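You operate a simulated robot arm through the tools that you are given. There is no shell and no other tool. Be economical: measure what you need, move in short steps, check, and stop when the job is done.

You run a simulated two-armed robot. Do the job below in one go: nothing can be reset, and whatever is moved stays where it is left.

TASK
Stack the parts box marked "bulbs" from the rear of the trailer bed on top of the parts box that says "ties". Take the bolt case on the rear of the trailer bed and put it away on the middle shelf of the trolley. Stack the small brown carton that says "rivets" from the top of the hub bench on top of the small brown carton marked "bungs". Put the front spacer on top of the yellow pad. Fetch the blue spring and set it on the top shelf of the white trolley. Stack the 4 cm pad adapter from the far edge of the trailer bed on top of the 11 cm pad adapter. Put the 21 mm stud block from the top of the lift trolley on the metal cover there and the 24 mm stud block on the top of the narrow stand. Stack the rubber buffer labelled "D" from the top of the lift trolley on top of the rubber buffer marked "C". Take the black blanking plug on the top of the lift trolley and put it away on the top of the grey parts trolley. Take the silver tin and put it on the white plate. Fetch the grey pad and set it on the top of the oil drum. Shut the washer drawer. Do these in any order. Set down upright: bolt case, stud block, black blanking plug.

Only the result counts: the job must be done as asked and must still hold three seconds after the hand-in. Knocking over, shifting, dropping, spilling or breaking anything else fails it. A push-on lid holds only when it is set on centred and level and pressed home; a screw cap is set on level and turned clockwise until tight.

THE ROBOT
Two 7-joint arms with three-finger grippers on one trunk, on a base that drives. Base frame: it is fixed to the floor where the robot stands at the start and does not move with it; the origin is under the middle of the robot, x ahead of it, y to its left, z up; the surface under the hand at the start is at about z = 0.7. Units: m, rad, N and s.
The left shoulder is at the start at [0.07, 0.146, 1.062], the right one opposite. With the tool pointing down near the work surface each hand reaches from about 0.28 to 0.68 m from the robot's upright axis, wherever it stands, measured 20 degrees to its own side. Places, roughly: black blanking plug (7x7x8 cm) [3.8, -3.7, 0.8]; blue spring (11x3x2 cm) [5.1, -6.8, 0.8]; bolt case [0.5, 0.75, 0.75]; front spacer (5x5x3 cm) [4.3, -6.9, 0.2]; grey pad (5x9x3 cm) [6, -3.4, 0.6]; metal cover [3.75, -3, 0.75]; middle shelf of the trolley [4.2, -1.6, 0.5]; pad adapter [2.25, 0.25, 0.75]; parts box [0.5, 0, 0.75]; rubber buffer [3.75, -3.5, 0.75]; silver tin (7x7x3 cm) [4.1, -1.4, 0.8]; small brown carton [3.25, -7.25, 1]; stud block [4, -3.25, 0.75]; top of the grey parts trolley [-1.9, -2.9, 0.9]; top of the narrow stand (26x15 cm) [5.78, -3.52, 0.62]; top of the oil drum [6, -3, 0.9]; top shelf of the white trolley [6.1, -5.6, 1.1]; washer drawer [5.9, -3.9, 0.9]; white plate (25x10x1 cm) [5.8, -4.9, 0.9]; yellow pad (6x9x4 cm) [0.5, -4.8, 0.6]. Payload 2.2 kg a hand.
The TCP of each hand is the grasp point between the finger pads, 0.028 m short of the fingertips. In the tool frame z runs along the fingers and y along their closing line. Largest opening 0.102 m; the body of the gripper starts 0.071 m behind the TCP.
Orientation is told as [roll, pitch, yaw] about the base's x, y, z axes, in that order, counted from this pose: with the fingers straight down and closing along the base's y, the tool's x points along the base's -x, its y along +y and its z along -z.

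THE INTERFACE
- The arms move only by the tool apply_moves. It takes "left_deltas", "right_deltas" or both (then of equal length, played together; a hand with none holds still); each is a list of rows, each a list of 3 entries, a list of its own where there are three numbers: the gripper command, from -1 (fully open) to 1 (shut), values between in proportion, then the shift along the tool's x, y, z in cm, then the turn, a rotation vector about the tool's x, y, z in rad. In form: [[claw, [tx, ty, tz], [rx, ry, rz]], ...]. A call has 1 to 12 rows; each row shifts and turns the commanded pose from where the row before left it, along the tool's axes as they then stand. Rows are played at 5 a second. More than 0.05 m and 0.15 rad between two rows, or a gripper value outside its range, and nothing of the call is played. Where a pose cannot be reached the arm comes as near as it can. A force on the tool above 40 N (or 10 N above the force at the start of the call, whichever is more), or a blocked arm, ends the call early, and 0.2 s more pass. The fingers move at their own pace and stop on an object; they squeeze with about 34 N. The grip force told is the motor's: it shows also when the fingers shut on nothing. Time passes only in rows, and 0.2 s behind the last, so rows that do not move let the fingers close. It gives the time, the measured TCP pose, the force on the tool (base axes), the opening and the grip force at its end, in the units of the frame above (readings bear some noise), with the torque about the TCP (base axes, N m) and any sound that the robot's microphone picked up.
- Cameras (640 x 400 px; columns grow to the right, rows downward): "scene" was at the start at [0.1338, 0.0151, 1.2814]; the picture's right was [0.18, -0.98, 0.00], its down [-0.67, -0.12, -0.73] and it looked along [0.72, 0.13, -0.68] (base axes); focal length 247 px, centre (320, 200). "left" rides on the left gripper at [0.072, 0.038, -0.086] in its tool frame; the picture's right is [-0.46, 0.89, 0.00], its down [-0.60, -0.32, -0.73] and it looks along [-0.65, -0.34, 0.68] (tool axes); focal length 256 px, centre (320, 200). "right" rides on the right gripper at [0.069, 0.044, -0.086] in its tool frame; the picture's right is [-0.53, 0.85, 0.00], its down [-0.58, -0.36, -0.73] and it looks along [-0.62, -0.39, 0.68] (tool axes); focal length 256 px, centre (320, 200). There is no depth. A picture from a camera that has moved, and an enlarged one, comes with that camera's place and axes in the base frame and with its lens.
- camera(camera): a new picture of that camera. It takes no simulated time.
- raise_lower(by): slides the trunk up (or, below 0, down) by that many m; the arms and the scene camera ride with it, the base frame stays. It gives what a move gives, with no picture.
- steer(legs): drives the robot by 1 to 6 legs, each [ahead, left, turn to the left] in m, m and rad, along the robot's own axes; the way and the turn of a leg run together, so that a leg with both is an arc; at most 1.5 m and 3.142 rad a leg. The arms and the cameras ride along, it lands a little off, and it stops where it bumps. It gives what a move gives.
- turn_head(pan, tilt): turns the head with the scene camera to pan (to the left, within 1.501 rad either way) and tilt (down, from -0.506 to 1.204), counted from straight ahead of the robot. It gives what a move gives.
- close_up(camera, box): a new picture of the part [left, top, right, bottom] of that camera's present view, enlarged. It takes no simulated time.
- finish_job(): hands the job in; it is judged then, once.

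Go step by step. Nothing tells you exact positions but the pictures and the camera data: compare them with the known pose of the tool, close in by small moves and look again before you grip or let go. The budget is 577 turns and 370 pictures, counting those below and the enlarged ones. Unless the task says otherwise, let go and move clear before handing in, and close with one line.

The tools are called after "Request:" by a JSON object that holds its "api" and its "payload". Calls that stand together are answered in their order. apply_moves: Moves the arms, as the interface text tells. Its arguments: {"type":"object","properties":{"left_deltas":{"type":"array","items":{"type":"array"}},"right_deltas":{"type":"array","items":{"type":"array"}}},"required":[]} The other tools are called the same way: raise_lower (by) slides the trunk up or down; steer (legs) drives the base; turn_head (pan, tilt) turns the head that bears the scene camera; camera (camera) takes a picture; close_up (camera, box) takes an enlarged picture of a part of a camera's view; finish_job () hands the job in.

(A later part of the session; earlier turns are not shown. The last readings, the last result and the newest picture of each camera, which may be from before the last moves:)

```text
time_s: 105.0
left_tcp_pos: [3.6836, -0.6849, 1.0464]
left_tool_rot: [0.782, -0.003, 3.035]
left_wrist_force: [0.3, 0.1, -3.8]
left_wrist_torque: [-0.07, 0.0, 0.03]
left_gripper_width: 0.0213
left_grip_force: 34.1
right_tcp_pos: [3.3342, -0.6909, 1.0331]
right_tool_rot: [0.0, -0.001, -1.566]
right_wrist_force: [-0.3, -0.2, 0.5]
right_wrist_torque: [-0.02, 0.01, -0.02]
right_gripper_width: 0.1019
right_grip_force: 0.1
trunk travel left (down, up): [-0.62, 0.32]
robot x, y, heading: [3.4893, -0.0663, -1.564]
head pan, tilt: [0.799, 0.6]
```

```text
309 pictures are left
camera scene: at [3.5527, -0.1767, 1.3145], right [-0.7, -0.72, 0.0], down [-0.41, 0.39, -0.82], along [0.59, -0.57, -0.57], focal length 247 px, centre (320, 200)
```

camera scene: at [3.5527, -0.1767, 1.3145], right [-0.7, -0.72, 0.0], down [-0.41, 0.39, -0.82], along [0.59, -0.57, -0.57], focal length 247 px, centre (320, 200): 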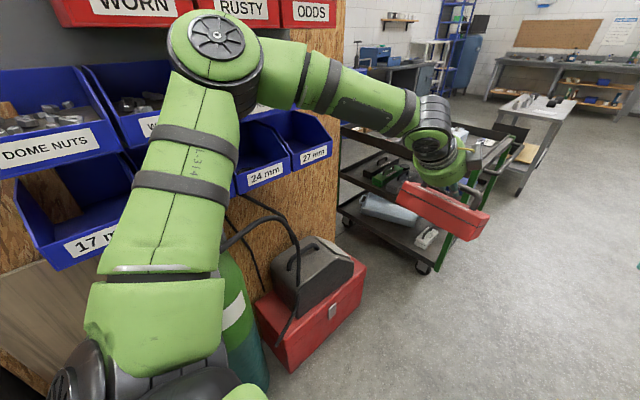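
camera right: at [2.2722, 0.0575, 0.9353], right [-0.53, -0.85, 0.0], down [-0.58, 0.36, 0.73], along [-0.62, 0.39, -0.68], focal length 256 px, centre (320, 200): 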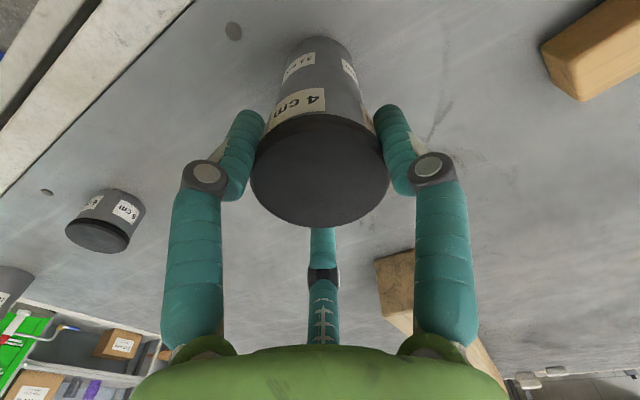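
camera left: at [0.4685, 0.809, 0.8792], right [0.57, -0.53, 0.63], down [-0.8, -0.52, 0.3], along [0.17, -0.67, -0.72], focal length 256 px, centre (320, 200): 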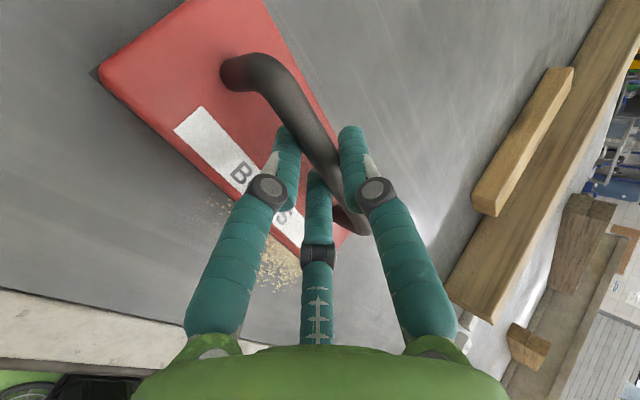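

Right elbow now has about 10 cm to the post shelf, left elbow little to the bins. I'll shift 3.5 cm right and stretch the left arm a bit more.

Request:
{"api": "apply_moves", "payload": {"left_deltas": [[1, [-1, 2.4, 2.4], [0, 0, 0]], [1, [-1, 2.4, 2.4], [0, 0, 0]], [1, [-1, 1, 1], [0, 0, 0]]]}}

Request:
{"api": "steer", "payload": {"legs": [[0, -0.035, 0]]}}

Request:
{"api": "camera", "payload": {"camera": "scene"}}

```text
time_s: 105.8
left_tcp_pos: [3.655, -0.7506, 1.0463]
left_tool_rot: [0.782, -0.001, 3.036]
left_wrist_force: [0.5, 0.5, -3.7]
left_wrist_torque: [-0.06, -0.01, 0.03]
left_gripper_width: 0.0211
left_grip_force: 33.3
left hand out of reach, approached as far as the arm can: row 3
right_tcp_pos: [3.3358, -0.691, 1.0342]
right_tool_rot: [0.0, -0.003, -1.566]
right_wrist_force: [0.7, -0.6, 0.2]
right_wrist_torque: [-0.04, 0.05, -0.02]
right_gripper_width: 0.1021
right_grip_force: 0.0
trunk travel left (down, up): [-0.62, 0.32]
robot x, y, heading: [3.4886, -0.0638, -1.563]
head pan, tilt: [0.799, 0.6]
```

```text
time_s: 106.7
left_tcp_pos: [3.6244, -0.7519, 1.0454]
left_tool_rot: [0.781, -0.006, 3.039]
left_wrist_force: [0.8, 0.2, -3.9]
left_wrist_torque: [-0.07, -0.02, -0.04]
left_gripper_width: 0.0215
left_grip_force: 34.1
right_tcp_pos: [3.3042, -0.6922, 1.0322]
right_tool_rot: [-0.004, 0.0, -1.565]
right_wrist_force: [-0.1, -0.1, 0.7]
right_wrist_torque: [0.03, 0.02, 0.0]
right_gripper_width: 0.1018
right_grip_force: 0.1
trunk travel left (down, up): [-0.62, 0.32]
robot x, y, heading: [3.4538, -0.0654, -1.563]
head pan, tilt: [0.799, 0.6]
```

```text
308 pictures are left
camera scene: at [3.5217, -0.1771, 1.3142], right [-0.69, -0.72, 0.0], down [-0.41, 0.39, -0.82], along [0.59, -0.57, -0.57], focal length 247 px, centre (320, 200)
```

scene: 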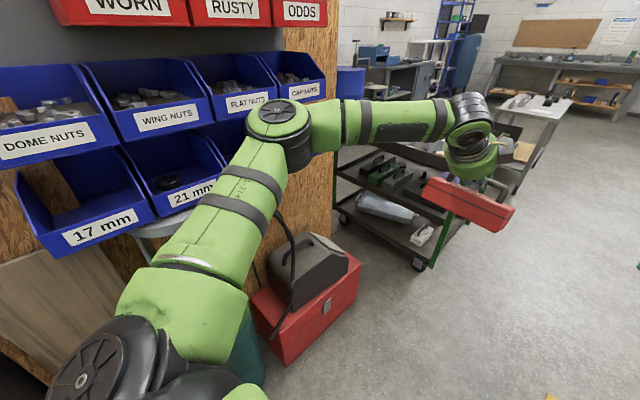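

Clear on both sides now. Drive ahead past the bins and post, then drift right beside the trolley.

Request:
{"api": "steer", "payload": {"legs": [[1.05, 0, 0], [0.6, -0.22, 0]]}}

Request:
{"api": "camera", "payload": {"camera": "scene"}}

```text
time_s: 115.2
left_tcp_pos: [3.3975, -2.3946, 1.0466]
left_tool_rot: [0.782, -0.003, 3.031]
left_wrist_force: [0.1, 0.2, -3.3]
left_wrist_torque: [-0.05, -0.03, 0.02]
left_gripper_width: 0.0211
left_grip_force: 33.8
right_tcp_pos: [3.0781, -2.3335, 1.0327]
right_tool_rot: [0.001, -0.001, -1.573]
right_wrist_force: [0.5, 0.8, -0.3]
right_wrist_torque: [-0.03, 0.0, -0.01]
right_gripper_width: 0.1017
right_grip_force: 0.0
trunk travel left (down, up): [-0.62, 0.32]
robot x, y, heading: [3.2327, -1.7052, -1.571]
head pan, tilt: [0.799, 0.6]
```

```text
307 pictures are left
camera scene: at [3.2985, -1.8179, 1.3145], right [-0.7, -0.72, 0.0], down [-0.4, 0.4, -0.82], along [0.59, -0.58, -0.57], focal length 247 px, centre (320, 200)
```

scene: 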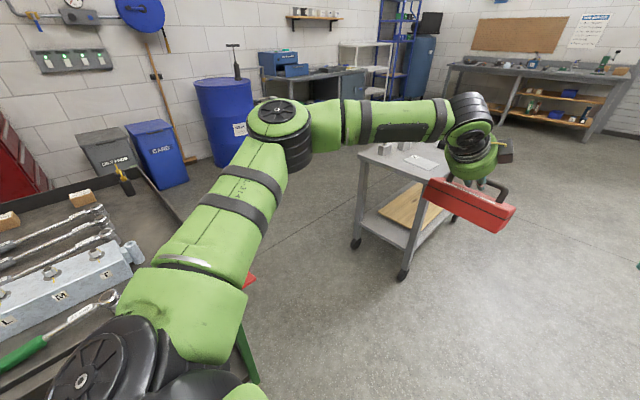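

Request:
{"api": "turn_head", "payload": {"pan": 1.45, "tilt": 0.75}}

Request:
{"api": "camera", "payload": {"camera": "scene"}}

```text
time_s: 116.2
left_tcp_pos: [3.3986, -2.3942, 1.0442]
left_tool_rot: [0.782, -0.004, 3.031]
left_wrist_force: [-0.4, -0.3, -4.0]
left_wrist_torque: [-0.02, 0.01, -0.01]
left_gripper_width: 0.0215
left_grip_force: 34.2
right_tcp_pos: [3.0789, -2.3321, 1.0322]
right_tool_rot: [0.001, 0.0, -1.574]
right_wrist_force: [-0.2, 0.2, -0.1]
right_wrist_torque: [-0.01, 0.0, -0.02]
right_gripper_width: 0.102
right_grip_force: 0.0
trunk travel left (down, up): [-0.62, 0.32]
robot x, y, heading: [3.2295, -1.7076, -1.571]
head pan, tilt: [1.45, 0.75]
```

```text
306 pictures are left
camera scene: at [3.3174, -1.7667, 1.3017], right [-0.12, -0.99, 0.0], down [-0.68, 0.08, -0.73], along [0.73, -0.09, -0.68], focal length 247 px, centre (320, 200)
```

scene: 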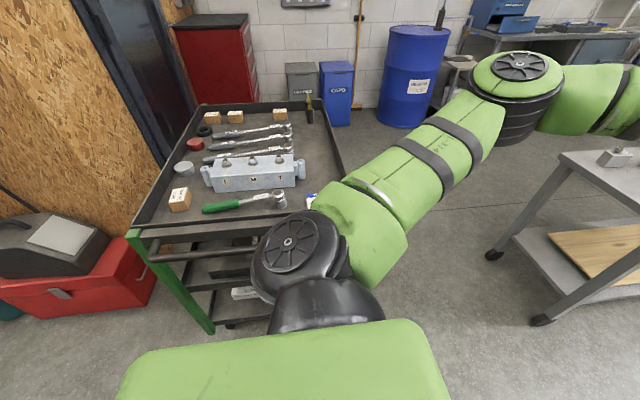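

I'll drive round to the trolley's long side (its −y side), which should be open, and look at the middle shelf.

Request:
{"api": "steer", "payload": {"legs": [[0.8, 0, 0], [0, 0, 1.571], [1.05, 0, 0]]}}

Request:
{"api": "turn_head", "payload": {"pan": 1.3, "tilt": 0.7}}

Request:
{"api": "camera", "payload": {"camera": "scene"}}

```text
time_s: 129.3
left_tcp_pos: [4.9636, -2.3582, 1.046]
left_tool_rot: [0.782, -0.003, -1.687]
left_wrist_force: [-0.2, 0.1, -4.0]
left_wrist_torque: [0.0, -0.01, 0.02]
left_gripper_width: 0.0215
left_grip_force: 34.5
right_tcp_pos: [4.8991, -2.677, 1.0333]
right_tool_rot: [0.0, -0.002, -0.006]
right_wrist_force: [-0.1, 0.0, -0.2]
right_wrist_torque: [0.02, -0.02, -0.03]
right_gripper_width: 0.102
right_grip_force: 0.1
trunk travel left (down, up): [-0.62, 0.32]
robot x, y, heading: [4.2743, -2.5186, -0.009]
head pan, tilt: [1.45, 0.75]
```

```text
time_s: 130.0
left_tcp_pos: [4.9638, -2.3575, 1.0459]
left_tool_rot: [0.78, -0.003, -1.687]
left_wrist_force: [-0.2, -1.0, -3.2]
left_wrist_torque: [0.01, -0.03, -0.02]
left_gripper_width: 0.0212
left_grip_force: 33.9
right_tcp_pos: [4.8999, -2.6763, 1.0324]
right_tool_rot: [-0.001, 0.0, -0.009]
right_wrist_force: [-0.7, -0.5, -0.1]
right_wrist_torque: [0.01, -0.01, -0.01]
right_gripper_width: 0.1022
right_grip_force: 0.1
trunk travel left (down, up): [-0.62, 0.32]
robot x, y, heading: [4.2748, -2.5179, -0.005]
head pan, tilt: [1.3, 0.7]
```

```text
305 pictures are left
camera scene: at [4.3514, -2.4361, 1.3059], right [0.96, -0.28, 0.0], down [-0.18, -0.62, -0.76], along [0.21, 0.73, -0.64], focal length 247 px, centre (320, 200)
```

scene: 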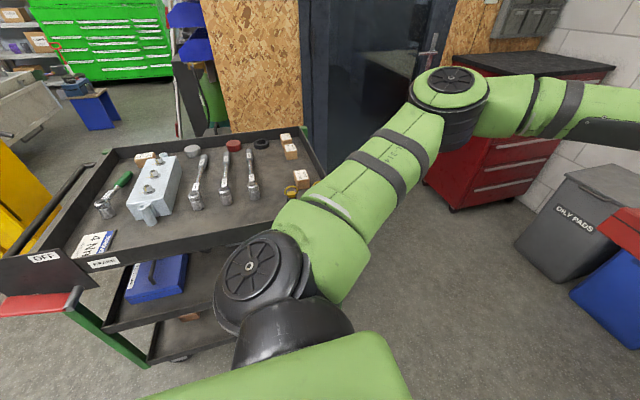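

My own arm blocks the view. I'll pull both arms back, then turn to face the trolley.

Request:
{"api": "apply_moves", "payload": {"left_deltas": [[1, [1.6, -2.4, -2.4], [0, 0, 0]], [1, [1.6, -2.4, -2.4], [0, 0, 0]], [1, [1.6, -2.4, -2.4], [0, 0, 0]], [1, [1.6, -2.4, -2.4], [0, 0, 0]], [1, [1.6, -2.4, -2.4], [0, 0, 0]], [1, [1.6, -2.4, -2.4], [0, 0, 0]], [1, [1.6, -1.5, -1.5], [0, 0, 0]]], "right_deltas": [[-1, [4, -2, 0], [0, 0, 0]], [-1, [4, -2, 0], [0, 0, 0]], [-1, [4, -2, 0], [0, 0, 0]], [-1, [4, -2, 0], [0, 0, 0]], [-1, [4, -2, 0], [0, 0, 0]], [-1, [4, -2, 0], [0, 0, 0]], [-1, [0, 0, 0], [0, 0, 0]]]}}

Request:
{"api": "steer", "payload": {"legs": [[0, -0.05, 0], [0, 0, 1.571]]}}

Request:
{"api": "turn_head", "payload": {"pan": 0.1, "tilt": 0.7}}

Request:
{"api": "camera", "payload": {"camera": "scene"}}

```text
time_s: 131.6
left_tcp_pos: [4.7518, -2.2199, 1.0458]
left_tool_rot: [0.782, -0.006, -1.689]
left_wrist_force: [0.3, -0.4, -4.3]
left_wrist_torque: [-0.03, 0.0, -0.01]
left_gripper_width: 0.0212
left_grip_force: 33.5
right_tcp_pos: [4.684, -2.7827, 1.0346]
right_tool_rot: [-0.002, -0.001, -0.008]
right_wrist_force: [-0.1, -0.3, -0.5]
right_wrist_torque: [-0.01, 0.03, -0.04]
right_gripper_width: 0.1022
right_grip_force: 0.0
right hand out of reach, approached as far as the arm can: row 1
trunk travel left (down, up): [-0.62, 0.32]
robot x, y, heading: [4.2763, -2.5195, -0.011]
head pan, tilt: [1.3, 0.7]
```

```text
time_s: 136.3
left_tcp_pos: [3.9849, -2.0856, 1.0469]
left_tool_rot: [0.782, -0.005, -0.132]
left_wrist_force: [0.3, 0.6, -3.5]
left_wrist_torque: [0.01, 0.02, 0.02]
left_gripper_width: 0.0213
left_grip_force: 34.3
right_tcp_pos: [4.5463, -2.1653, 1.0341]
right_tool_rot: [0.0, -0.001, 1.546]
right_wrist_force: [-0.5, -0.5, 0.5]
right_wrist_torque: [0.04, 0.01, 0.02]
right_gripper_width: 0.1022
right_grip_force: 0.1
trunk travel left (down, up): [-0.62, 0.32]
robot x, y, heading: [4.276, -2.5651, 1.544]
head pan, tilt: [1.3, 0.7]
```

```text
time_s: 137.7
left_tcp_pos: [3.986, -2.0857, 1.0456]
left_tool_rot: [0.781, -0.004, -0.132]
left_wrist_force: [0.1, 0.2, -2.9]
left_wrist_torque: [0.02, -0.02, -0.01]
left_gripper_width: 0.0214
left_grip_force: 34.1
right_tcp_pos: [4.5454, -2.1637, 1.0331]
right_tool_rot: [-0.001, -0.002, 1.547]
right_wrist_force: [0.2, 0.1, -0.1]
right_wrist_torque: [-0.02, 0.01, 0.02]
right_gripper_width: 0.1021
right_grip_force: 0.1
trunk travel left (down, up): [-0.62, 0.32]
robot x, y, heading: [4.2729, -2.5701, 1.544]
head pan, tilt: [0.099, 0.7]
```

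```text
304 pictures are left
camera scene: at [4.2712, -2.4324, 1.3059], right [1.0, 0.07, 0.0], down [0.05, -0.64, -0.76], along [-0.06, 0.76, -0.64], focal length 247 px, centre (320, 200)
```

scene: 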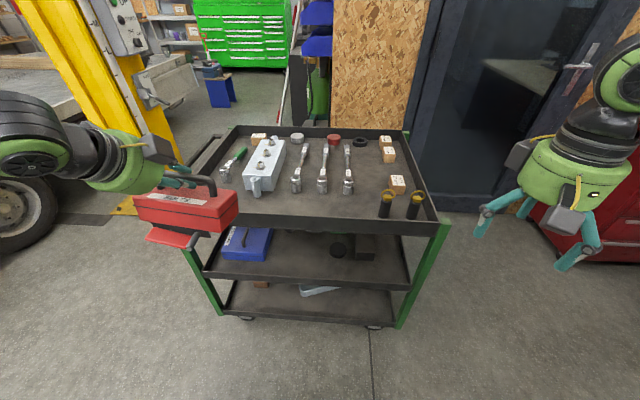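

Request:
{"api": "steer", "payload": {"legs": [[-0.1, 0, 0.027]]}}

Request:
{"api": "raise_lower", "payload": {"by": -0.4}}

Request:
{"api": "turn_head", "payload": {"pan": 0.1, "tilt": 0.45}}

Request:
{"api": "camera", "payload": {"camera": "scene"}}

Request:
{"api": "close_up", "payload": {"camera": "scene", "box": [200, 130, 440, 280]}}

```text
time_s: 138.9
left_tcp_pos: [3.975, -2.1892, 1.0452]
left_tool_rot: [0.785, -0.006, -0.106]
left_wrist_force: [-1.4, -0.7, -3.9]
left_wrist_torque: [0.03, -0.01, -0.02]
left_gripper_width: 0.0214
left_grip_force: 33.7
right_tcp_pos: [4.5387, -2.254, 1.0353]
right_tool_rot: [-0.004, -0.005, 1.574]
right_wrist_force: [0.5, -0.5, 0.7]
right_wrist_torque: [0.05, -0.05, 0.02]
right_gripper_width: 0.1021
right_grip_force: 0.1
trunk travel left (down, up): [-0.62, 0.32]
robot x, y, heading: [4.2788, -2.6652, 1.57]
head pan, tilt: [0.099, 0.7]
```

```text
time_s: 142.7
left_tcp_pos: [3.9765, -2.1863, 0.6452]
left_tool_rot: [0.782, -0.003, -0.108]
left_wrist_force: [-0.2, 0.0, -4.5]
left_wrist_torque: [0.0, -0.01, 0.01]
left_gripper_width: 0.0212
left_grip_force: 34.4
right_tcp_pos: [4.5408, -2.2505, 0.634]
right_tool_rot: [-0.002, -0.002, 1.575]
right_wrist_force: [-0.8, 0.1, 0.4]
right_wrist_torque: [-0.01, 0.0, 0.01]
right_gripper_width: 0.1019
right_grip_force: 0.0
trunk travel left (down, up): [-0.22, 0.72]
robot x, y, heading: [4.2797, -2.6642, 1.569]
head pan, tilt: [0.099, 0.7]
```

```text
time_s: 143.5
left_tcp_pos: [3.9767, -2.1872, 0.6453]
left_tool_rot: [0.781, -0.002, -0.106]
left_wrist_force: [0.5, 0.1, -4.6]
left_wrist_torque: [0.03, 0.03, 0.04]
left_gripper_width: 0.0214
left_grip_force: 34.2
right_tcp_pos: [4.5406, -2.2504, 0.6342]
right_tool_rot: [0.001, -0.003, 1.573]
right_wrist_force: [0.8, -0.1, -0.1]
right_wrist_torque: [0.0, -0.01, 0.0]
right_gripper_width: 0.1023
right_grip_force: 0.0
trunk travel left (down, up): [-0.22, 0.72]
robot x, y, heading: [4.278, -2.6626, 1.571]
head pan, tilt: [0.099, 0.45]
```

```text
303 pictures are left
camera scene: at [4.272, -2.5194, 0.928], right [0.99, 0.1, 0.0], down [0.04, -0.43, -0.9], along [-0.09, 0.9, -0.44], focal length 247 px, centre (320, 200)
```

scene: 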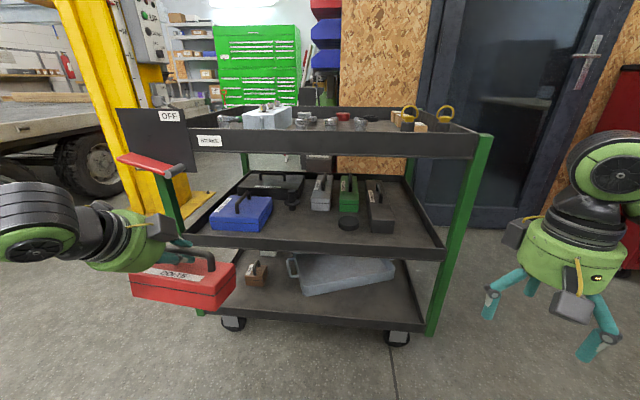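

```text
2.67 times, centred on (320, 205) of scene
camera zoom: at [4.272, -2.5194, 0.928], right [0.99, 0.1, 0.0], down [0.04, -0.43, -0.9], along [-0.09, 0.9, -0.44], focal length 659 px, centre (320, 187)
```

zoom: 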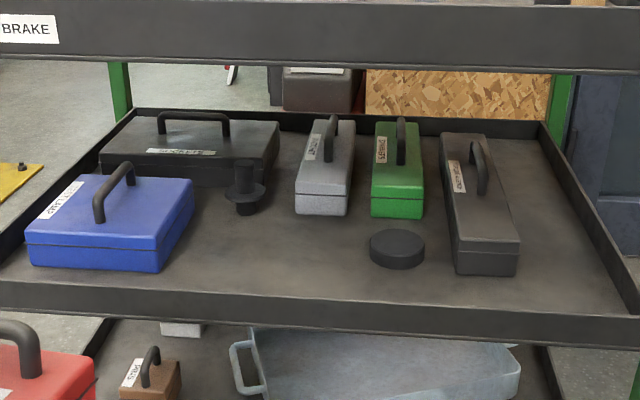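

There is a free spot at the shelf's front between the blue case and the black disc, about x 4.02–4.26. I'll square the case, tuck the right hand and close in.

Request:
{"api": "apply_moves", "payload": {"left_deltas": [[1, [0, 0, 0], [0, 0.037, -0.0375]], [1, [0, 0, 0], [0, 0.037, -0.0375]], [1, [0, 0, 0], [0, 0, 0]]], "right_deltas": [[-1, [4, -2, 0], [0, 0, 0]], [-1, [4, -2, 0], [0, 0, 0]], [-1, [2, -2, 0], [0, 0, 0]]]}}

Request:
{"api": "steer", "payload": {"legs": [[0, -0.1, 0], [0.13, 0, 0]]}}

Request:
{"api": "camera", "payload": {"camera": "scene"}}

```text
time_s: 144.3
left_tcp_pos: [3.9771, -2.1864, 0.6467]
left_tool_rot: [0.779, -0.004, 0.0]
left_wrist_force: [0.1, -0.2, -3.9]
left_wrist_torque: [-0.01, 0.04, -0.03]
left_gripper_width: 0.0213
left_grip_force: 33.6
right_tcp_pos: [4.6004, -2.3511, 0.6324]
right_tool_rot: [-0.001, -0.002, 1.574]
right_wrist_force: [0.5, -0.3, -0.7]
right_wrist_torque: [0.0, 0.01, 0.03]
right_gripper_width: 0.102
right_grip_force: 0.1
trunk travel left (down, up): [-0.22, 0.72]
robot x, y, heading: [4.277, -2.6612, 1.571]
head pan, tilt: [0.099, 0.45]
```

```text
time_s: 146.3
left_tcp_pos: [4.0766, -2.0575, 0.6453]
left_tool_rot: [0.78, -0.004, 0.0]
left_wrist_force: [0.4, 1.5, -4.0]
left_wrist_torque: [0.0, 0.0, 0.01]
left_gripper_width: 0.0214
left_grip_force: 33.5
right_tcp_pos: [4.7027, -2.2219, 0.6327]
right_tool_rot: [0.001, 0.0, 1.575]
right_wrist_force: [-0.5, -0.1, 0.4]
right_wrist_torque: [-0.05, -0.01, 0.03]
right_gripper_width: 0.1021
right_grip_force: 0.0
trunk travel left (down, up): [-0.22, 0.72]
robot x, y, heading: [4.3765, -2.5354, 1.576]
head pan, tilt: [0.099, 0.45]
```

```text
301 pictures are left
camera scene: at [4.3725, -2.3901, 0.928], right [0.99, 0.1, 0.0], down [0.04, -0.43, -0.9], along [-0.09, 0.9, -0.44], focal length 247 px, centre (320, 200)
```

scene: 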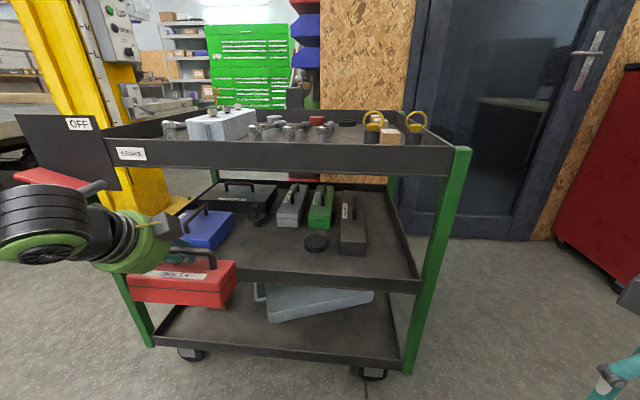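

Request:
{"api": "close_up", "payload": {"camera": "scene", "box": [100, 180, 340, 330]}}

```text
2.67 times, centred on (220, 255) of scene
camera zoom: at [4.3725, -2.3901, 0.928], right [0.99, 0.1, 0.0], down [0.04, -0.43, -0.9], along [-0.09, 0.9, -0.44], focal length 659 px, centre (587, 53)
```

zoom: 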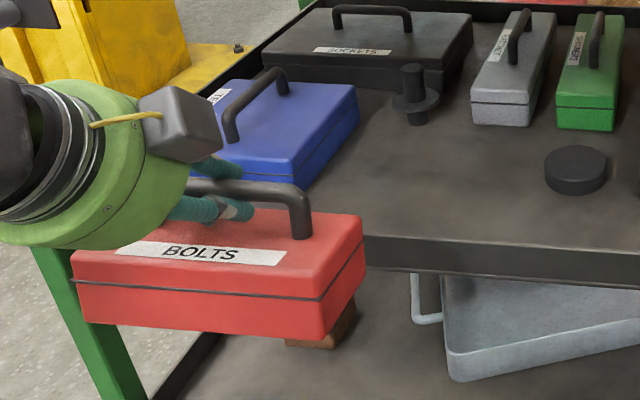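

The rim top is about z 0.535 and the upper tray underside about 0.767, so the hand must be flatter to pass. I'll pitch the hand 0.26 rad more, shift the case to x 4.135, raise a little, and check.

Request:
{"api": "apply_moves", "payload": {"left_deltas": [[1, [-3, 0.7, -0.7], [0, 0, 0]], [1, [-2.8, 0, 0], [-0.13, 0, 0]], [1, [0, 0, 0], [-0.13, 0, 0]], [1, [0, 0, 0], [0, 0, 0]]]}}

Request:
{"api": "steer", "payload": {"legs": [[0.06, 0, -0.005]]}}

Request:
{"api": "close_up", "payload": {"camera": "scene", "box": [100, 130, 340, 330]}}

Request:
{"api": "camera", "payload": {"camera": "left"}}

```text
time_s: 147.3
left_tcp_pos: [4.1355, -2.0585, 0.6568]
left_tool_rot: [1.041, -0.004, -0.002]
left_wrist_force: [0.4, 0.9, -3.3]
left_wrist_torque: [-0.03, 0.01, -0.01]
left_gripper_width: 0.0215
left_grip_force: 33.8
right_tcp_pos: [4.701, -2.2213, 0.6332]
right_tool_rot: [0.0, -0.001, 1.576]
right_wrist_force: [-1.0, -0.4, -0.4]
right_wrist_torque: [0.02, 0.03, -0.01]
right_gripper_width: 0.102
right_grip_force: 0.1
trunk travel left (down, up): [-0.22, 0.72]
robot x, y, heading: [4.3821, -2.5326, 1.567]
head pan, tilt: [0.099, 0.45]
```

```text
time_s: 148.3
left_tcp_pos: [4.138, -1.9968, 0.6561]
left_tool_rot: [1.04, -0.004, -0.007]
left_wrist_force: [-0.5, 0.6, -3.6]
left_wrist_torque: [-0.05, 0.0, 0.02]
left_gripper_width: 0.0214
left_grip_force: 34.1
right_tcp_pos: [4.7028, -2.1636, 0.6328]
right_tool_rot: [-0.001, 0.002, 1.569]
right_wrist_force: [0.1, 0.0, 0.0]
right_wrist_torque: [-0.02, -0.02, -0.03]
right_gripper_width: 0.1021
right_grip_force: 0.0
trunk travel left (down, up): [-0.22, 0.72]
robot x, y, heading: [4.3783, -2.4704, 1.565]
head pan, tilt: [0.099, 0.45]
```

```text
2.00 times, centred on (220, 230) of scene
camera zoom: at [4.3733, -2.3305, 0.928], right [1.0, 0.1, 0.0], down [0.04, -0.43, -0.9], along [-0.09, 0.9, -0.44], focal length 494 px, centre (520, 140)
```

zoom: 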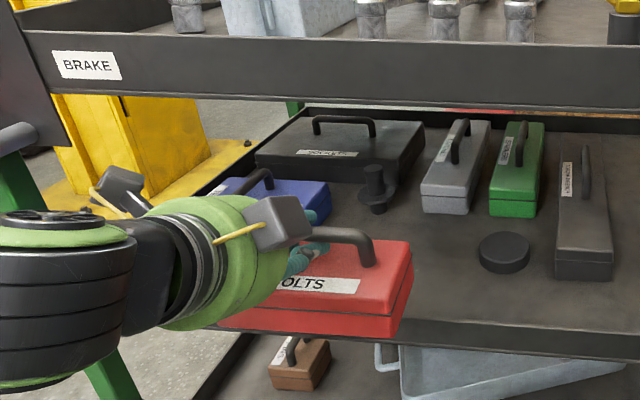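

```text
298 pictures are left
camera left: at [4.0655, -2.0521, 0.7312], right [0.46, 0.45, 0.77], down [0.6, -0.79, 0.1], along [0.65, 0.41, -0.64], focal length 256 px, centre (320, 200)
```

left: 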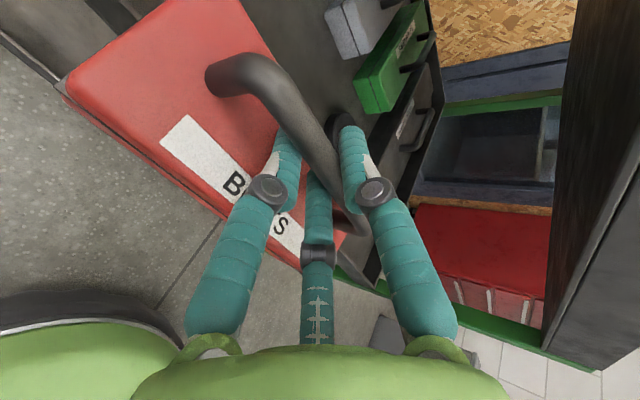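

Request:
{"api": "apply_moves", "payload": {"left_deltas": [[1, [0, 1.27, 2.15], [0, 0, 0]], [1, [0, 1.27, 2.15], [0, 0, 0]], [1, [0, 1.27, 2.15], [0, 0, 0]], [1, [0, 1.27, 2.15], [0, 0, 0]], [1, [0, 0, 0], [0, 0, 0]]]}}

Request:
{"api": "close_up", "payload": {"camera": "scene", "box": [100, 130, 340, 330]}}

Request:
{"api": "camera", "payload": {"camera": "left"}}

```text
time_s: 149.5
left_tcp_pos: [4.1392, -1.8976, 0.6562]
left_tool_rot: [1.04, -0.003, -0.003]
left_wrist_force: [0.0, -0.9, -3.4]
left_wrist_torque: [-0.05, 0.0, 0.02]
left_gripper_width: 0.0215
left_grip_force: 34.0
right_tcp_pos: [4.703, -2.1632, 0.6333]
right_tool_rot: [0.0, 0.0, 1.57]
right_wrist_force: [0.1, 0.1, -0.6]
right_wrist_torque: [-0.02, 0.01, 0.0]
right_gripper_width: 0.1018
right_grip_force: 0.1
trunk travel left (down, up): [-0.22, 0.72]
robot x, y, heading: [4.3807, -2.4743, 1.565]
head pan, tilt: [0.099, 0.45]
```

```text
2.00 times, centred on (220, 230) of scene
camera zoom: at [4.3733, -2.3308, 0.9281], right [1.0, 0.1, 0.0], down [0.04, -0.43, -0.9], along [-0.09, 0.9, -0.44], focal length 494 px, centre (520, 140)
```

zoom: 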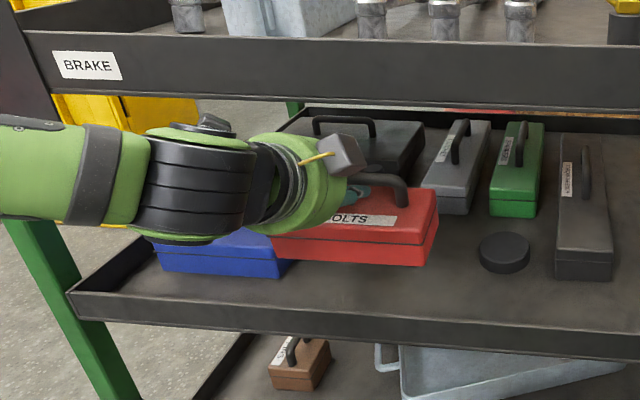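

```text
296 pictures are left
camera left: at [4.0665, -1.9525, 0.731], right [0.46, 0.45, 0.77], down [0.6, -0.79, 0.1], along [0.65, 0.41, -0.64], focal length 256 px, centre (320, 200)
```

left: 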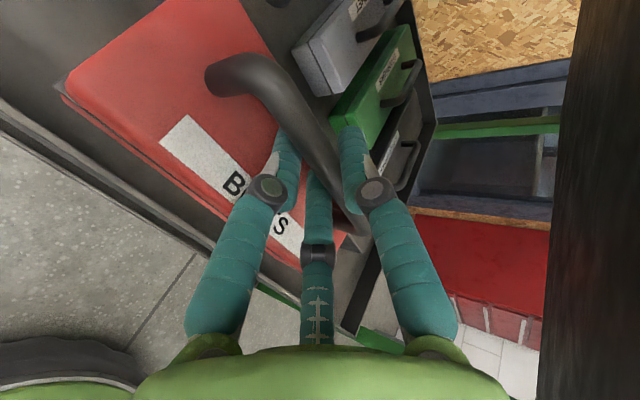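

The case is over the free spot. I lower it while levelling.

Request:
{"api": "apply_moves", "payload": {"left_deltas": [[1, [0, -2.16, 1.27], [0.13, 0, 0]], [1, [0, -1.97, 1.53], [0.13, 0, 0]], [1, [0, -1.05, 1.06], [0, 0, 0]], [1, [0, 0, 0], [0, 0, 0]]]}}

Request:
{"api": "close_up", "payload": {"camera": "scene", "box": [100, 130, 340, 330]}}

```text
time_s: 150.5
left_tcp_pos: [4.1399, -1.8983, 0.5904]
left_tool_rot: [0.779, -0.003, -0.005]
left_wrist_force: [-1.0, -0.2, -2.6]
left_wrist_torque: [-0.03, -0.08, -0.03]
left_gripper_width: 0.0213
left_grip_force: 33.9
right_tcp_pos: [4.7033, -2.1634, 0.6332]
right_tool_rot: [-0.002, -0.001, 1.569]
right_wrist_force: [0.0, 0.3, -0.2]
right_wrist_torque: [-0.03, 0.02, -0.01]
right_gripper_width: 0.102
right_grip_force: 0.1
trunk travel left (down, up): [-0.22, 0.72]
robot x, y, heading: [4.3769, -2.4696, 1.571]
head pan, tilt: [0.099, 0.45]
```

```text
2.00 times, centred on (220, 230) of scene
camera zoom: at [4.3733, -2.3309, 0.9281], right [1.0, 0.1, 0.0], down [0.04, -0.43, -0.9], along [-0.09, 0.9, -0.44], focal length 494 px, centre (520, 140)
```

zoom: 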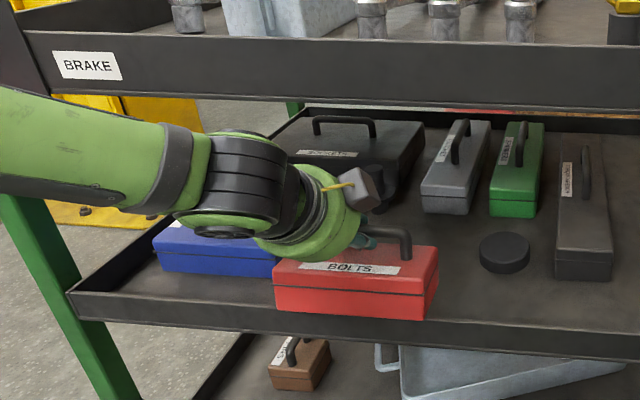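

Request:
{"api": "apply_moves", "payload": {"left_deltas": [[1, [0, -0.42, 0.42], [0, 0, 0]], [1, [0, -0.42, 0.42], [0, 0, 0]], [1, [0, -0.28, 0.28], [0, 0, 0]], [1, [0, 0, 0], [0, 0, 0]]]}}

```text
time_s: 151.5
left_tcp_pos: [4.138, -1.8909, 0.5863]
left_tool_rot: [0.808, -0.003, -0.001]
left_wrist_force: [0.4, 4.3, 4.0]
left_wrist_torque: [0.14, -0.37, 0.21]
left_gripper_width: 0.0215
left_grip_force: 33.7
right_tcp_pos: [4.7039, -2.1642, 0.633]
right_tool_rot: [-0.001, -0.002, 1.569]
right_wrist_force: [0.0, 0.1, -0.6]
right_wrist_torque: [0.0, -0.02, -0.01]
right_gripper_width: 0.1018
right_grip_force: 0.1
trunk travel left (down, up): [-0.22, 0.72]
robot x, y, heading: [4.3839, -2.4733, 1.568]
head pan, tilt: [0.099, 0.45]
stopped in row 4 (left hand): the force on the tool passed its limit at 40 N (the readings are from after the stop); the commanded pose is now the measured one
```

Request:
{"api": "close_up", "payload": {"camera": "scene", "box": [170, 200, 350, 320]}}

Request:
{"api": "camera", "payload": {"camera": "left"}}

```text
3.33 times, centred on (260, 260) of scene
camera zoom: at [4.3736, -2.3307, 0.9276], right [1.0, 0.1, 0.0], down [0.04, -0.43, -0.9], along [-0.09, 0.9, -0.44], focal length 824 px, centre (520, 0)
```

zoom: 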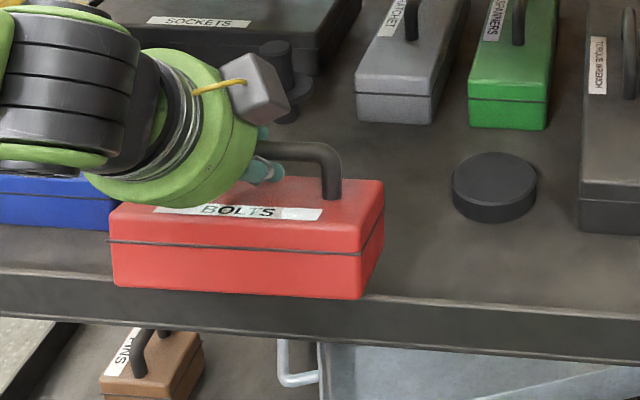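

```text
293 pictures are left
camera left: at [4.066, -1.9273, 0.6716], right [0.46, 0.61, 0.64], down [0.6, -0.75, 0.28], along [0.65, 0.26, -0.72], focal length 256 px, centre (320, 200)
```

left: 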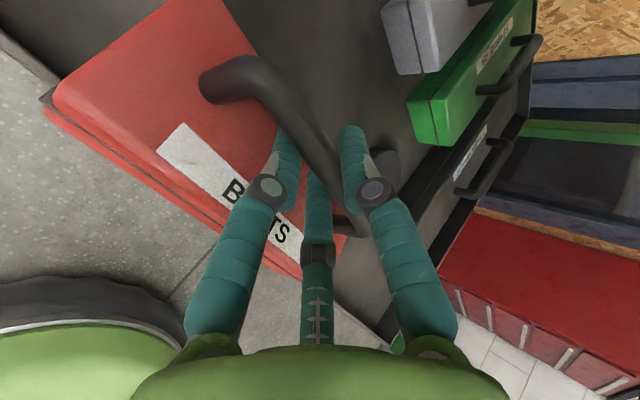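

Contact came a little high; to be sure it clears the rim I'll lift 1.2 cm, push it 2.5 cm deeper and lower again.

Request:
{"api": "apply_moves", "payload": {"left_deltas": [[1, [0, 0.85, -0.85], [0.028, 0, 0]], [1, [0, 1.77, 1.77], [0, 0, 0]], [1, [0, -0.42, 0.42], [0, 0, 0]], [1, [0, -0.3, 0.3], [0, 0, 0]], [1, [0, 0, 0], [0, 0, 0]]]}}

Request:
{"api": "close_up", "payload": {"camera": "scene", "box": [170, 200, 350, 320]}}

```text
time_s: 152.7
left_tcp_pos: [4.1384, -1.8671, 0.5855]
left_tool_rot: [0.772, -0.002, -0.003]
left_wrist_force: [-0.2, -0.2, -4.1]
left_wrist_torque: [0.0, 0.01, -0.01]
left_gripper_width: 0.0215
left_grip_force: 33.9
right_tcp_pos: [4.7027, -2.1637, 0.6338]
right_tool_rot: [-0.001, -0.003, 1.567]
right_wrist_force: [0.3, 0.0, 0.7]
right_wrist_torque: [-0.01, -0.02, -0.01]
right_gripper_width: 0.102
right_grip_force: 0.0
trunk travel left (down, up): [-0.22, 0.72]
robot x, y, heading: [4.3791, -2.4742, 1.563]
head pan, tilt: [0.099, 0.45]
```

```text
3.33 times, centred on (260, 260) of scene
camera zoom: at [4.3732, -2.3305, 0.928], right [1.0, 0.1, 0.0], down [0.04, -0.43, -0.9], along [-0.09, 0.9, -0.44], focal length 824 px, centre (520, 0)
```

zoom: 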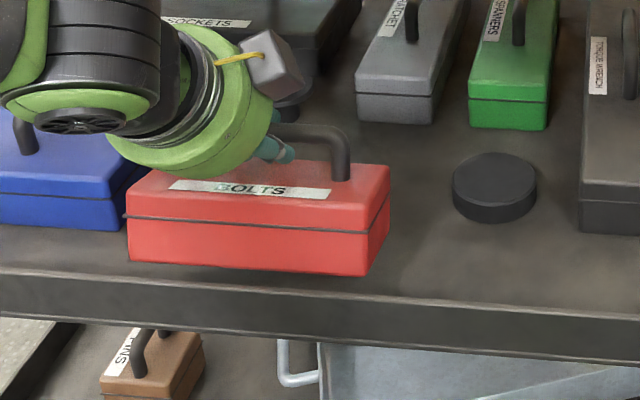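

Now it hangs free at that height, so earlier it had met the rim. Continue down to the shelf floor.

Request:
{"api": "apply_moves", "payload": {"left_deltas": [[1, [0, -0.5, 0.5], [0, 0, 0]], [1, [0, -0.35, 0.35], [0, 0, 0]], [1, [0, -0.2, 0.2], [0, 0, 0]], [1, [0, -0.2, 0.2], [0, 0, 0]], [1, [0, 0, 0], [0, 0, 0]]]}}

Request:
{"api": "close_up", "payload": {"camera": "scene", "box": [170, 200, 350, 320]}}

```text
time_s: 153.9
left_tcp_pos: [4.1371, -1.8678, 0.5683]
left_tool_rot: [0.772, -0.001, -0.003]
left_wrist_force: [0.6, 0.2, -3.1]
left_wrist_torque: [0.02, 0.02, 0.01]
left_gripper_width: 0.0215
left_grip_force: 34.4
right_tcp_pos: [4.7029, -2.1631, 0.6338]
right_tool_rot: [-0.001, -0.002, 1.57]
right_wrist_force: [0.2, -0.5, -0.2]
right_wrist_torque: [-0.01, 0.01, -0.02]
right_gripper_width: 0.102
right_grip_force: 0.0
trunk travel left (down, up): [-0.22, 0.72]
robot x, y, heading: [4.3806, -2.4738, 1.566]
head pan, tilt: [0.099, 0.45]
```

```text
3.33 times, centred on (260, 260) of scene
camera zoom: at [4.3732, -2.3305, 0.928], right [1.0, 0.1, 0.0], down [0.04, -0.43, -0.9], along [-0.09, 0.9, -0.44], focal length 824 px, centre (520, 0)
```

zoom: 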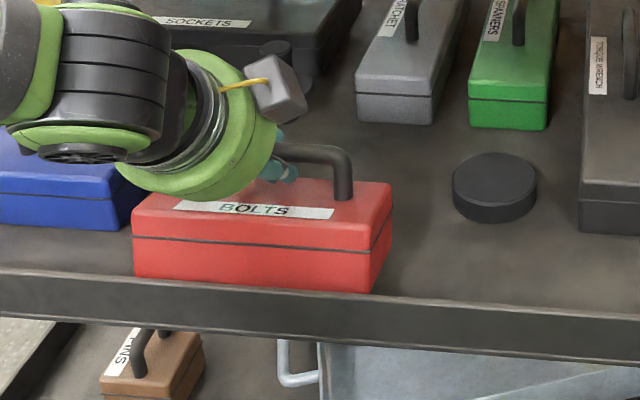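

Request:
{"api": "apply_moves", "payload": {"left_deltas": [[1, [0, -0.28, 0.28], [0, 0, 0]], [1, [0, -0.28, 0.28], [0, 0, 0]], [1, [0, 0, 0], [0, 0, 0]]]}}

```text
time_s: 154.7
left_tcp_pos: [4.1384, -1.8679, 0.5604]
left_tool_rot: [0.777, -0.003, -0.004]
left_wrist_force: [-1.5, -1.2, 1.8]
left_wrist_torque: [0.08, -0.31, -0.06]
left_gripper_width: 0.0215
left_grip_force: 34.0
right_tcp_pos: [4.7028, -2.1633, 0.6333]
right_tool_rot: [0.0, -0.001, 1.569]
right_wrist_force: [0.3, -0.4, -0.1]
right_wrist_torque: [0.01, 0.0, -0.02]
right_gripper_width: 0.1019
right_grip_force: 0.1
trunk travel left (down, up): [-0.22, 0.72]
robot x, y, heading: [4.3827, -2.4727, 1.571]
head pan, tilt: [0.099, 0.45]
```

The case rests on the shelf floor. Open slightly and back the fingers out along their axis.

Request:
{"api": "apply_moves", "payload": {"left_deltas": [[0.3, [0, 0, 0], [0, 0, 0]], [-0.2, [0, 0, 0], [0, 0, 0]], [-0.2, [0, 0, 0], [0, 0, 0]], [-0.2, [0, 0.3, -1.5], [0, 0, 0]], [-0.2, [0, 0, -2.5], [0, 0, 0]], [-0.2, [0, 0, -3], [0, 0, 0]]]}}

Request:
{"api": "close_up", "payload": {"camera": "scene", "box": [100, 130, 340, 330]}}

```text
time_s: 156.1
left_tcp_pos: [4.1378, -1.9153, 0.6126]
left_tool_rot: [0.775, -0.001, -0.001]
left_wrist_force: [-0.4, -0.5, 0.3]
left_wrist_torque: [0.01, 0.02, -0.03]
left_gripper_width: 0.0612
left_grip_force: 0.1
right_tcp_pos: [4.7041, -2.164, 0.6334]
right_tool_rot: [0.0, 0.0, 1.568]
right_wrist_force: [0.2, 0.8, -0.6]
right_wrist_torque: [0.01, 0.03, 0.02]
right_gripper_width: 0.1022
right_grip_force: 0.0
trunk travel left (down, up): [-0.22, 0.72]
robot x, y, heading: [4.3804, -2.4735, 1.563]
head pan, tilt: [0.099, 0.45]
```

```text
2.00 times, centred on (220, 230) of scene
camera zoom: at [4.3735, -2.3313, 0.9282], right [1.0, 0.1, 0.0], down [0.04, -0.43, -0.9], along [-0.09, 0.9, -0.43], focal length 494 px, centre (520, 140)
```

zoom: 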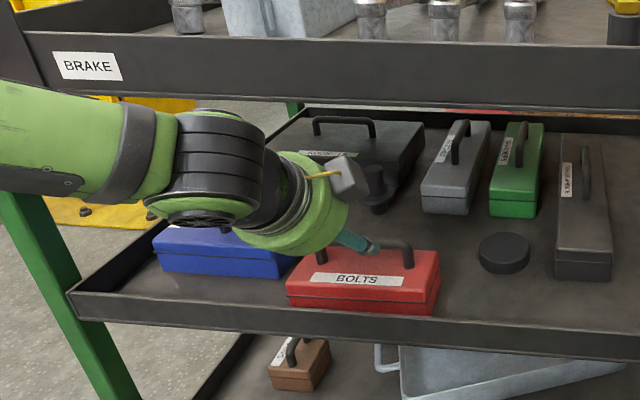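

The bolt case stands on the middle shelf. Back the robot out, raise the trunk, and view the top tray for the silver tin.

Request:
{"api": "steer", "payload": {"legs": [[-0.25, 0, 0.006]]}}

Request:
{"api": "raise_lower", "payload": {"by": 0.4}}

Request:
{"api": "turn_head", "payload": {"pan": 0.1, "tilt": 0.6}}

Request:
{"api": "camera", "payload": {"camera": "scene"}}

Request:
{"api": "close_up", "payload": {"camera": "scene", "box": [170, 90, 430, 250]}}

```text
time_s: 157.9
left_tcp_pos: [4.1334, -2.1639, 0.6124]
left_tool_rot: [0.775, -0.001, 0.006]
left_wrist_force: [0.7, -0.3, 0.4]
left_wrist_torque: [0.0, -0.03, -0.01]
left_gripper_width: 0.0614
left_grip_force: 0.0
right_tcp_pos: [4.7008, -2.408, 0.6335]
right_tool_rot: [-0.001, -0.001, 1.575]
right_wrist_force: [-0.8, 0.3, -0.4]
right_wrist_torque: [0.05, 0.0, 0.0]
right_gripper_width: 0.1019
right_grip_force: 0.0
trunk travel left (down, up): [-0.22, 0.72]
robot x, y, heading: [4.3789, -2.7156, 1.575]
head pan, tilt: [0.099, 0.45]
```

```text
time_s: 161.7
left_tcp_pos: [4.1331, -2.1643, 1.0119]
left_tool_rot: [0.776, -0.001, 0.005]
left_wrist_force: [0.1, 0.2, -0.3]
left_wrist_torque: [0.01, -0.04, 0.02]
left_gripper_width: 0.0613
left_grip_force: 0.1
right_tcp_pos: [4.7013, -2.4089, 1.0323]
right_tool_rot: [-0.001, -0.001, 1.576]
right_wrist_force: [0.7, -0.1, 0.0]
right_wrist_torque: [0.02, 0.01, 0.01]
right_gripper_width: 0.1021
right_grip_force: 0.1
trunk travel left (down, up): [-0.62, 0.32]
robot x, y, heading: [4.3832, -2.7209, 1.577]
head pan, tilt: [0.099, 0.45]
```

```text
time_s: 162.4
left_tcp_pos: [4.1342, -2.163, 1.0115]
left_tool_rot: [0.776, -0.002, 0.006]
left_wrist_force: [-0.3, -0.5, -0.1]
left_wrist_torque: [-0.01, 0.02, 0.0]
left_gripper_width: 0.0609
left_grip_force: 0.1
right_tcp_pos: [4.7014, -2.408, 1.0331]
right_tool_rot: [0.0, -0.002, 1.577]
right_wrist_force: [0.2, 0.1, 0.2]
right_wrist_torque: [-0.04, 0.03, -0.02]
right_gripper_width: 0.102
right_grip_force: 0.1
trunk travel left (down, up): [-0.62, 0.32]
robot x, y, heading: [4.3808, -2.7195, 1.574]
head pan, tilt: [0.099, 0.6]
```

```text
289 pictures are left
camera scene: at [4.3726, -2.5814, 1.3146], right [0.99, 0.1, 0.0], down [0.06, -0.56, -0.83], along [-0.08, 0.82, -0.56], focal length 247 px, centre (320, 200)
```

scene: 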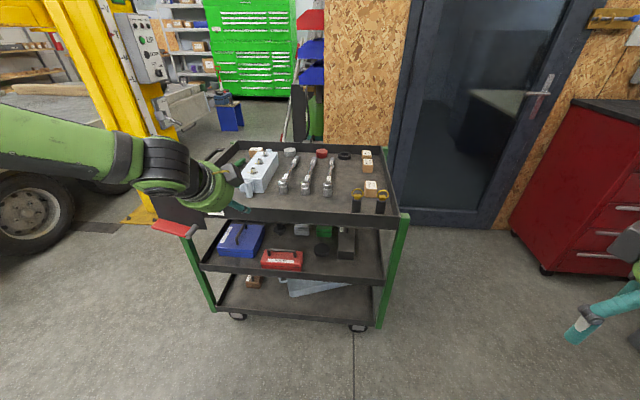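

```text
2.46 times, centred on (300, 170) of scene
camera zoom: at [4.3726, -2.5814, 1.3146], right [0.99, 0.1, 0.0], down [0.06, -0.56, -0.83], along [-0.08, 0.82, -0.56], focal length 609 px, centre (369, 274)
```

zoom: 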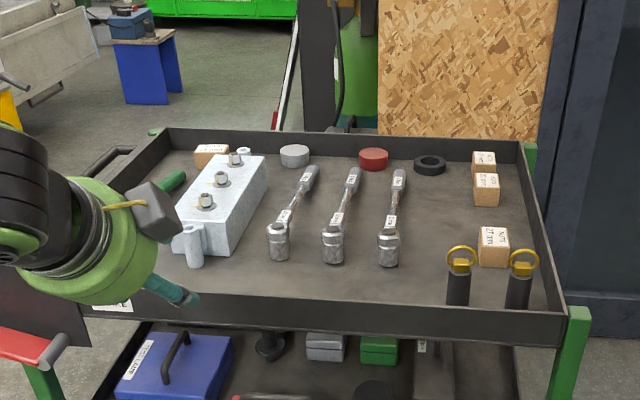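

The silver tin sits near the tray's far-left side, about [4.085, −1.383]; I can reach it with the right hand from [3.5, −1.12] facing +x. I'll drive round in steps.

Request:
{"api": "steer", "payload": {"legs": [[0.14, 0, 0], [0, 1.08, 0], [0.5, 0, 0], [0, 0, -1.571]]}}

Request:
{"api": "turn_head", "payload": {"pan": 0.0, "tilt": 0.7}}

Request:
{"api": "camera", "payload": {"camera": "scene"}}

```text
time_s: 166.0
left_tcp_pos: [3.8288, -2.0034, 1.0121]
left_tool_rot: [0.774, -0.003, 0.006]
left_wrist_force: [-0.6, -0.5, -1.3]
left_wrist_torque: [0.04, -0.05, -0.06]
left_gripper_width: 0.0611
left_grip_force: 0.0
right_tcp_pos: [4.3945, -2.2476, 1.0337]
right_tool_rot: [-0.001, 0.0, 1.577]
right_wrist_force: [-0.2, 0.5, 0.6]
right_wrist_torque: [-0.05, -0.06, -0.01]
right_gripper_width: 0.102
right_grip_force: 0.1
trunk travel left (down, up): [-0.62, 0.32]
robot x, y, heading: [4.0744, -2.5612, 1.579]
head pan, tilt: [0.099, 0.6]
stopped in leg 2: the robot was blocked; the commanded pose is now the measured one
```

```text
time_s: 166.7
left_tcp_pos: [3.828, -2.0045, 1.0121]
left_tool_rot: [0.774, -0.004, 0.005]
left_wrist_force: [0.3, 1.1, 0.3]
left_wrist_torque: [0.01, 0.01, -0.01]
left_gripper_width: 0.0612
left_grip_force: 0.0
right_tcp_pos: [4.3953, -2.247, 1.0334]
right_tool_rot: [-0.003, -0.002, 1.578]
right_wrist_force: [-0.5, 0.1, 0.3]
right_wrist_torque: [0.02, -0.01, 0.01]
right_gripper_width: 0.1022
right_grip_force: 0.0
trunk travel left (down, up): [-0.62, 0.32]
robot x, y, heading: [4.0755, -2.5598, 1.576]
head pan, tilt: [0.0, 0.7]
```

```text
287 pictures are left
camera scene: at [4.0755, -2.4239, 1.306], right [1.0, 0.01, 0.0], down [0.01, -0.64, -0.77], along [0.0, 0.77, -0.64], focal length 247 px, centre (320, 200)
```

scene: 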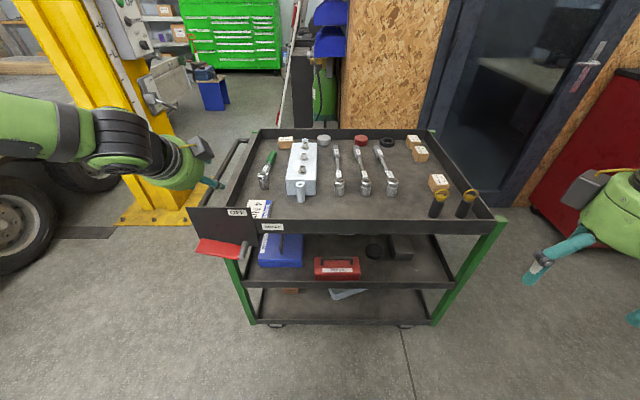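

The base was blocked; I look to the left rear to see by what.

Request:
{"api": "turn_head", "payload": {"pan": 1.5, "tilt": 0.9}}

Request:
{"api": "camera", "payload": {"camera": "scene"}}

```text
time_s: 168.3
left_tcp_pos: [3.8292, -2.004, 1.0131]
left_tool_rot: [0.777, 0.0, 0.004]
left_wrist_force: [0.3, -0.5, -0.9]
left_wrist_torque: [0.0, 0.01, -0.01]
left_gripper_width: 0.0612
left_grip_force: 0.1
right_tcp_pos: [4.3969, -2.2468, 1.0338]
right_tool_rot: [0.0, 0.0, 1.578]
right_wrist_force: [0.8, 0.5, 0.7]
right_wrist_torque: [0.01, 0.01, 0.0]
right_gripper_width: 0.1024
right_grip_force: 0.2
trunk travel left (down, up): [-0.62, 0.32]
robot x, y, heading: [4.0757, -2.5582, 1.577]
head pan, tilt: [1.499, 0.901]
```

```text
286 pictures are left
camera scene: at [4.0025, -2.504, 1.2898], right [0.07, 1.0, 0.0], down [0.78, -0.05, -0.62], along [-0.62, 0.04, -0.78], focal length 247 px, centre (320, 200)
```

scene: 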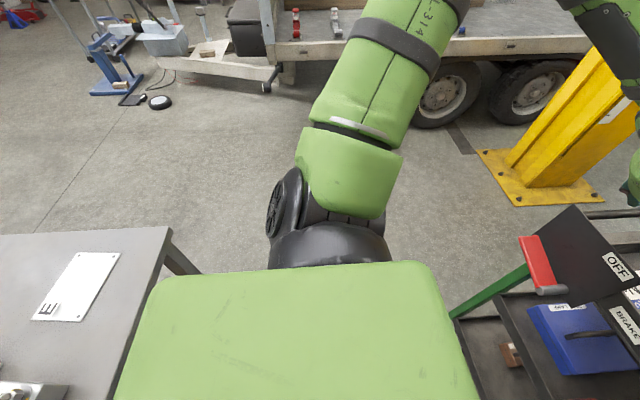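

The lift trolley's edge is only 0.34 m behind me, so the base back probably touched it. I move 0.12 m forward and try the strafe again.

Request:
{"api": "steer", "payload": {"legs": [[0.13, 0, 0], [0, 0.3, 0]]}}

Request:
{"api": "camera", "payload": {"camera": "scene"}}

```text
time_s: 171.2
left_tcp_pos: [3.5278, -1.8749, 1.0137]
left_tool_rot: [0.776, -0.001, 0.005]
left_wrist_force: [-0.3, -0.1, 0.2]
left_wrist_torque: [-0.01, 0.03, 0.01]
left_gripper_width: 0.061
left_grip_force: 0.1
right_tcp_pos: [4.0957, -2.118, 1.0334]
right_tool_rot: [0.001, 0.001, 1.576]
right_wrist_force: [0.1, -0.8, 0.0]
right_wrist_torque: [-0.03, -0.05, 0.0]
right_gripper_width: 0.1021
right_grip_force: 0.1
trunk travel left (down, up): [-0.62, 0.32]
robot x, y, heading: [3.777, -2.4273, 1.581]
head pan, tilt: [1.499, 0.901]
```

```text
285 pictures are left
camera scene: at [3.7016, -2.3745, 1.2898], right [0.06, 1.0, 0.0], down [0.78, -0.05, -0.62], along [-0.62, 0.04, -0.78], focal length 247 px, centre (320, 200)
```

scene: 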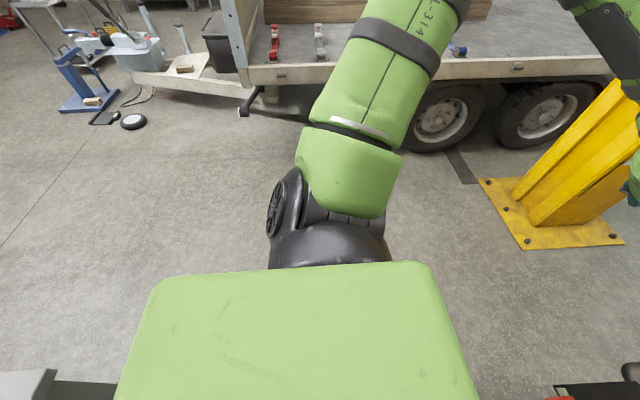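

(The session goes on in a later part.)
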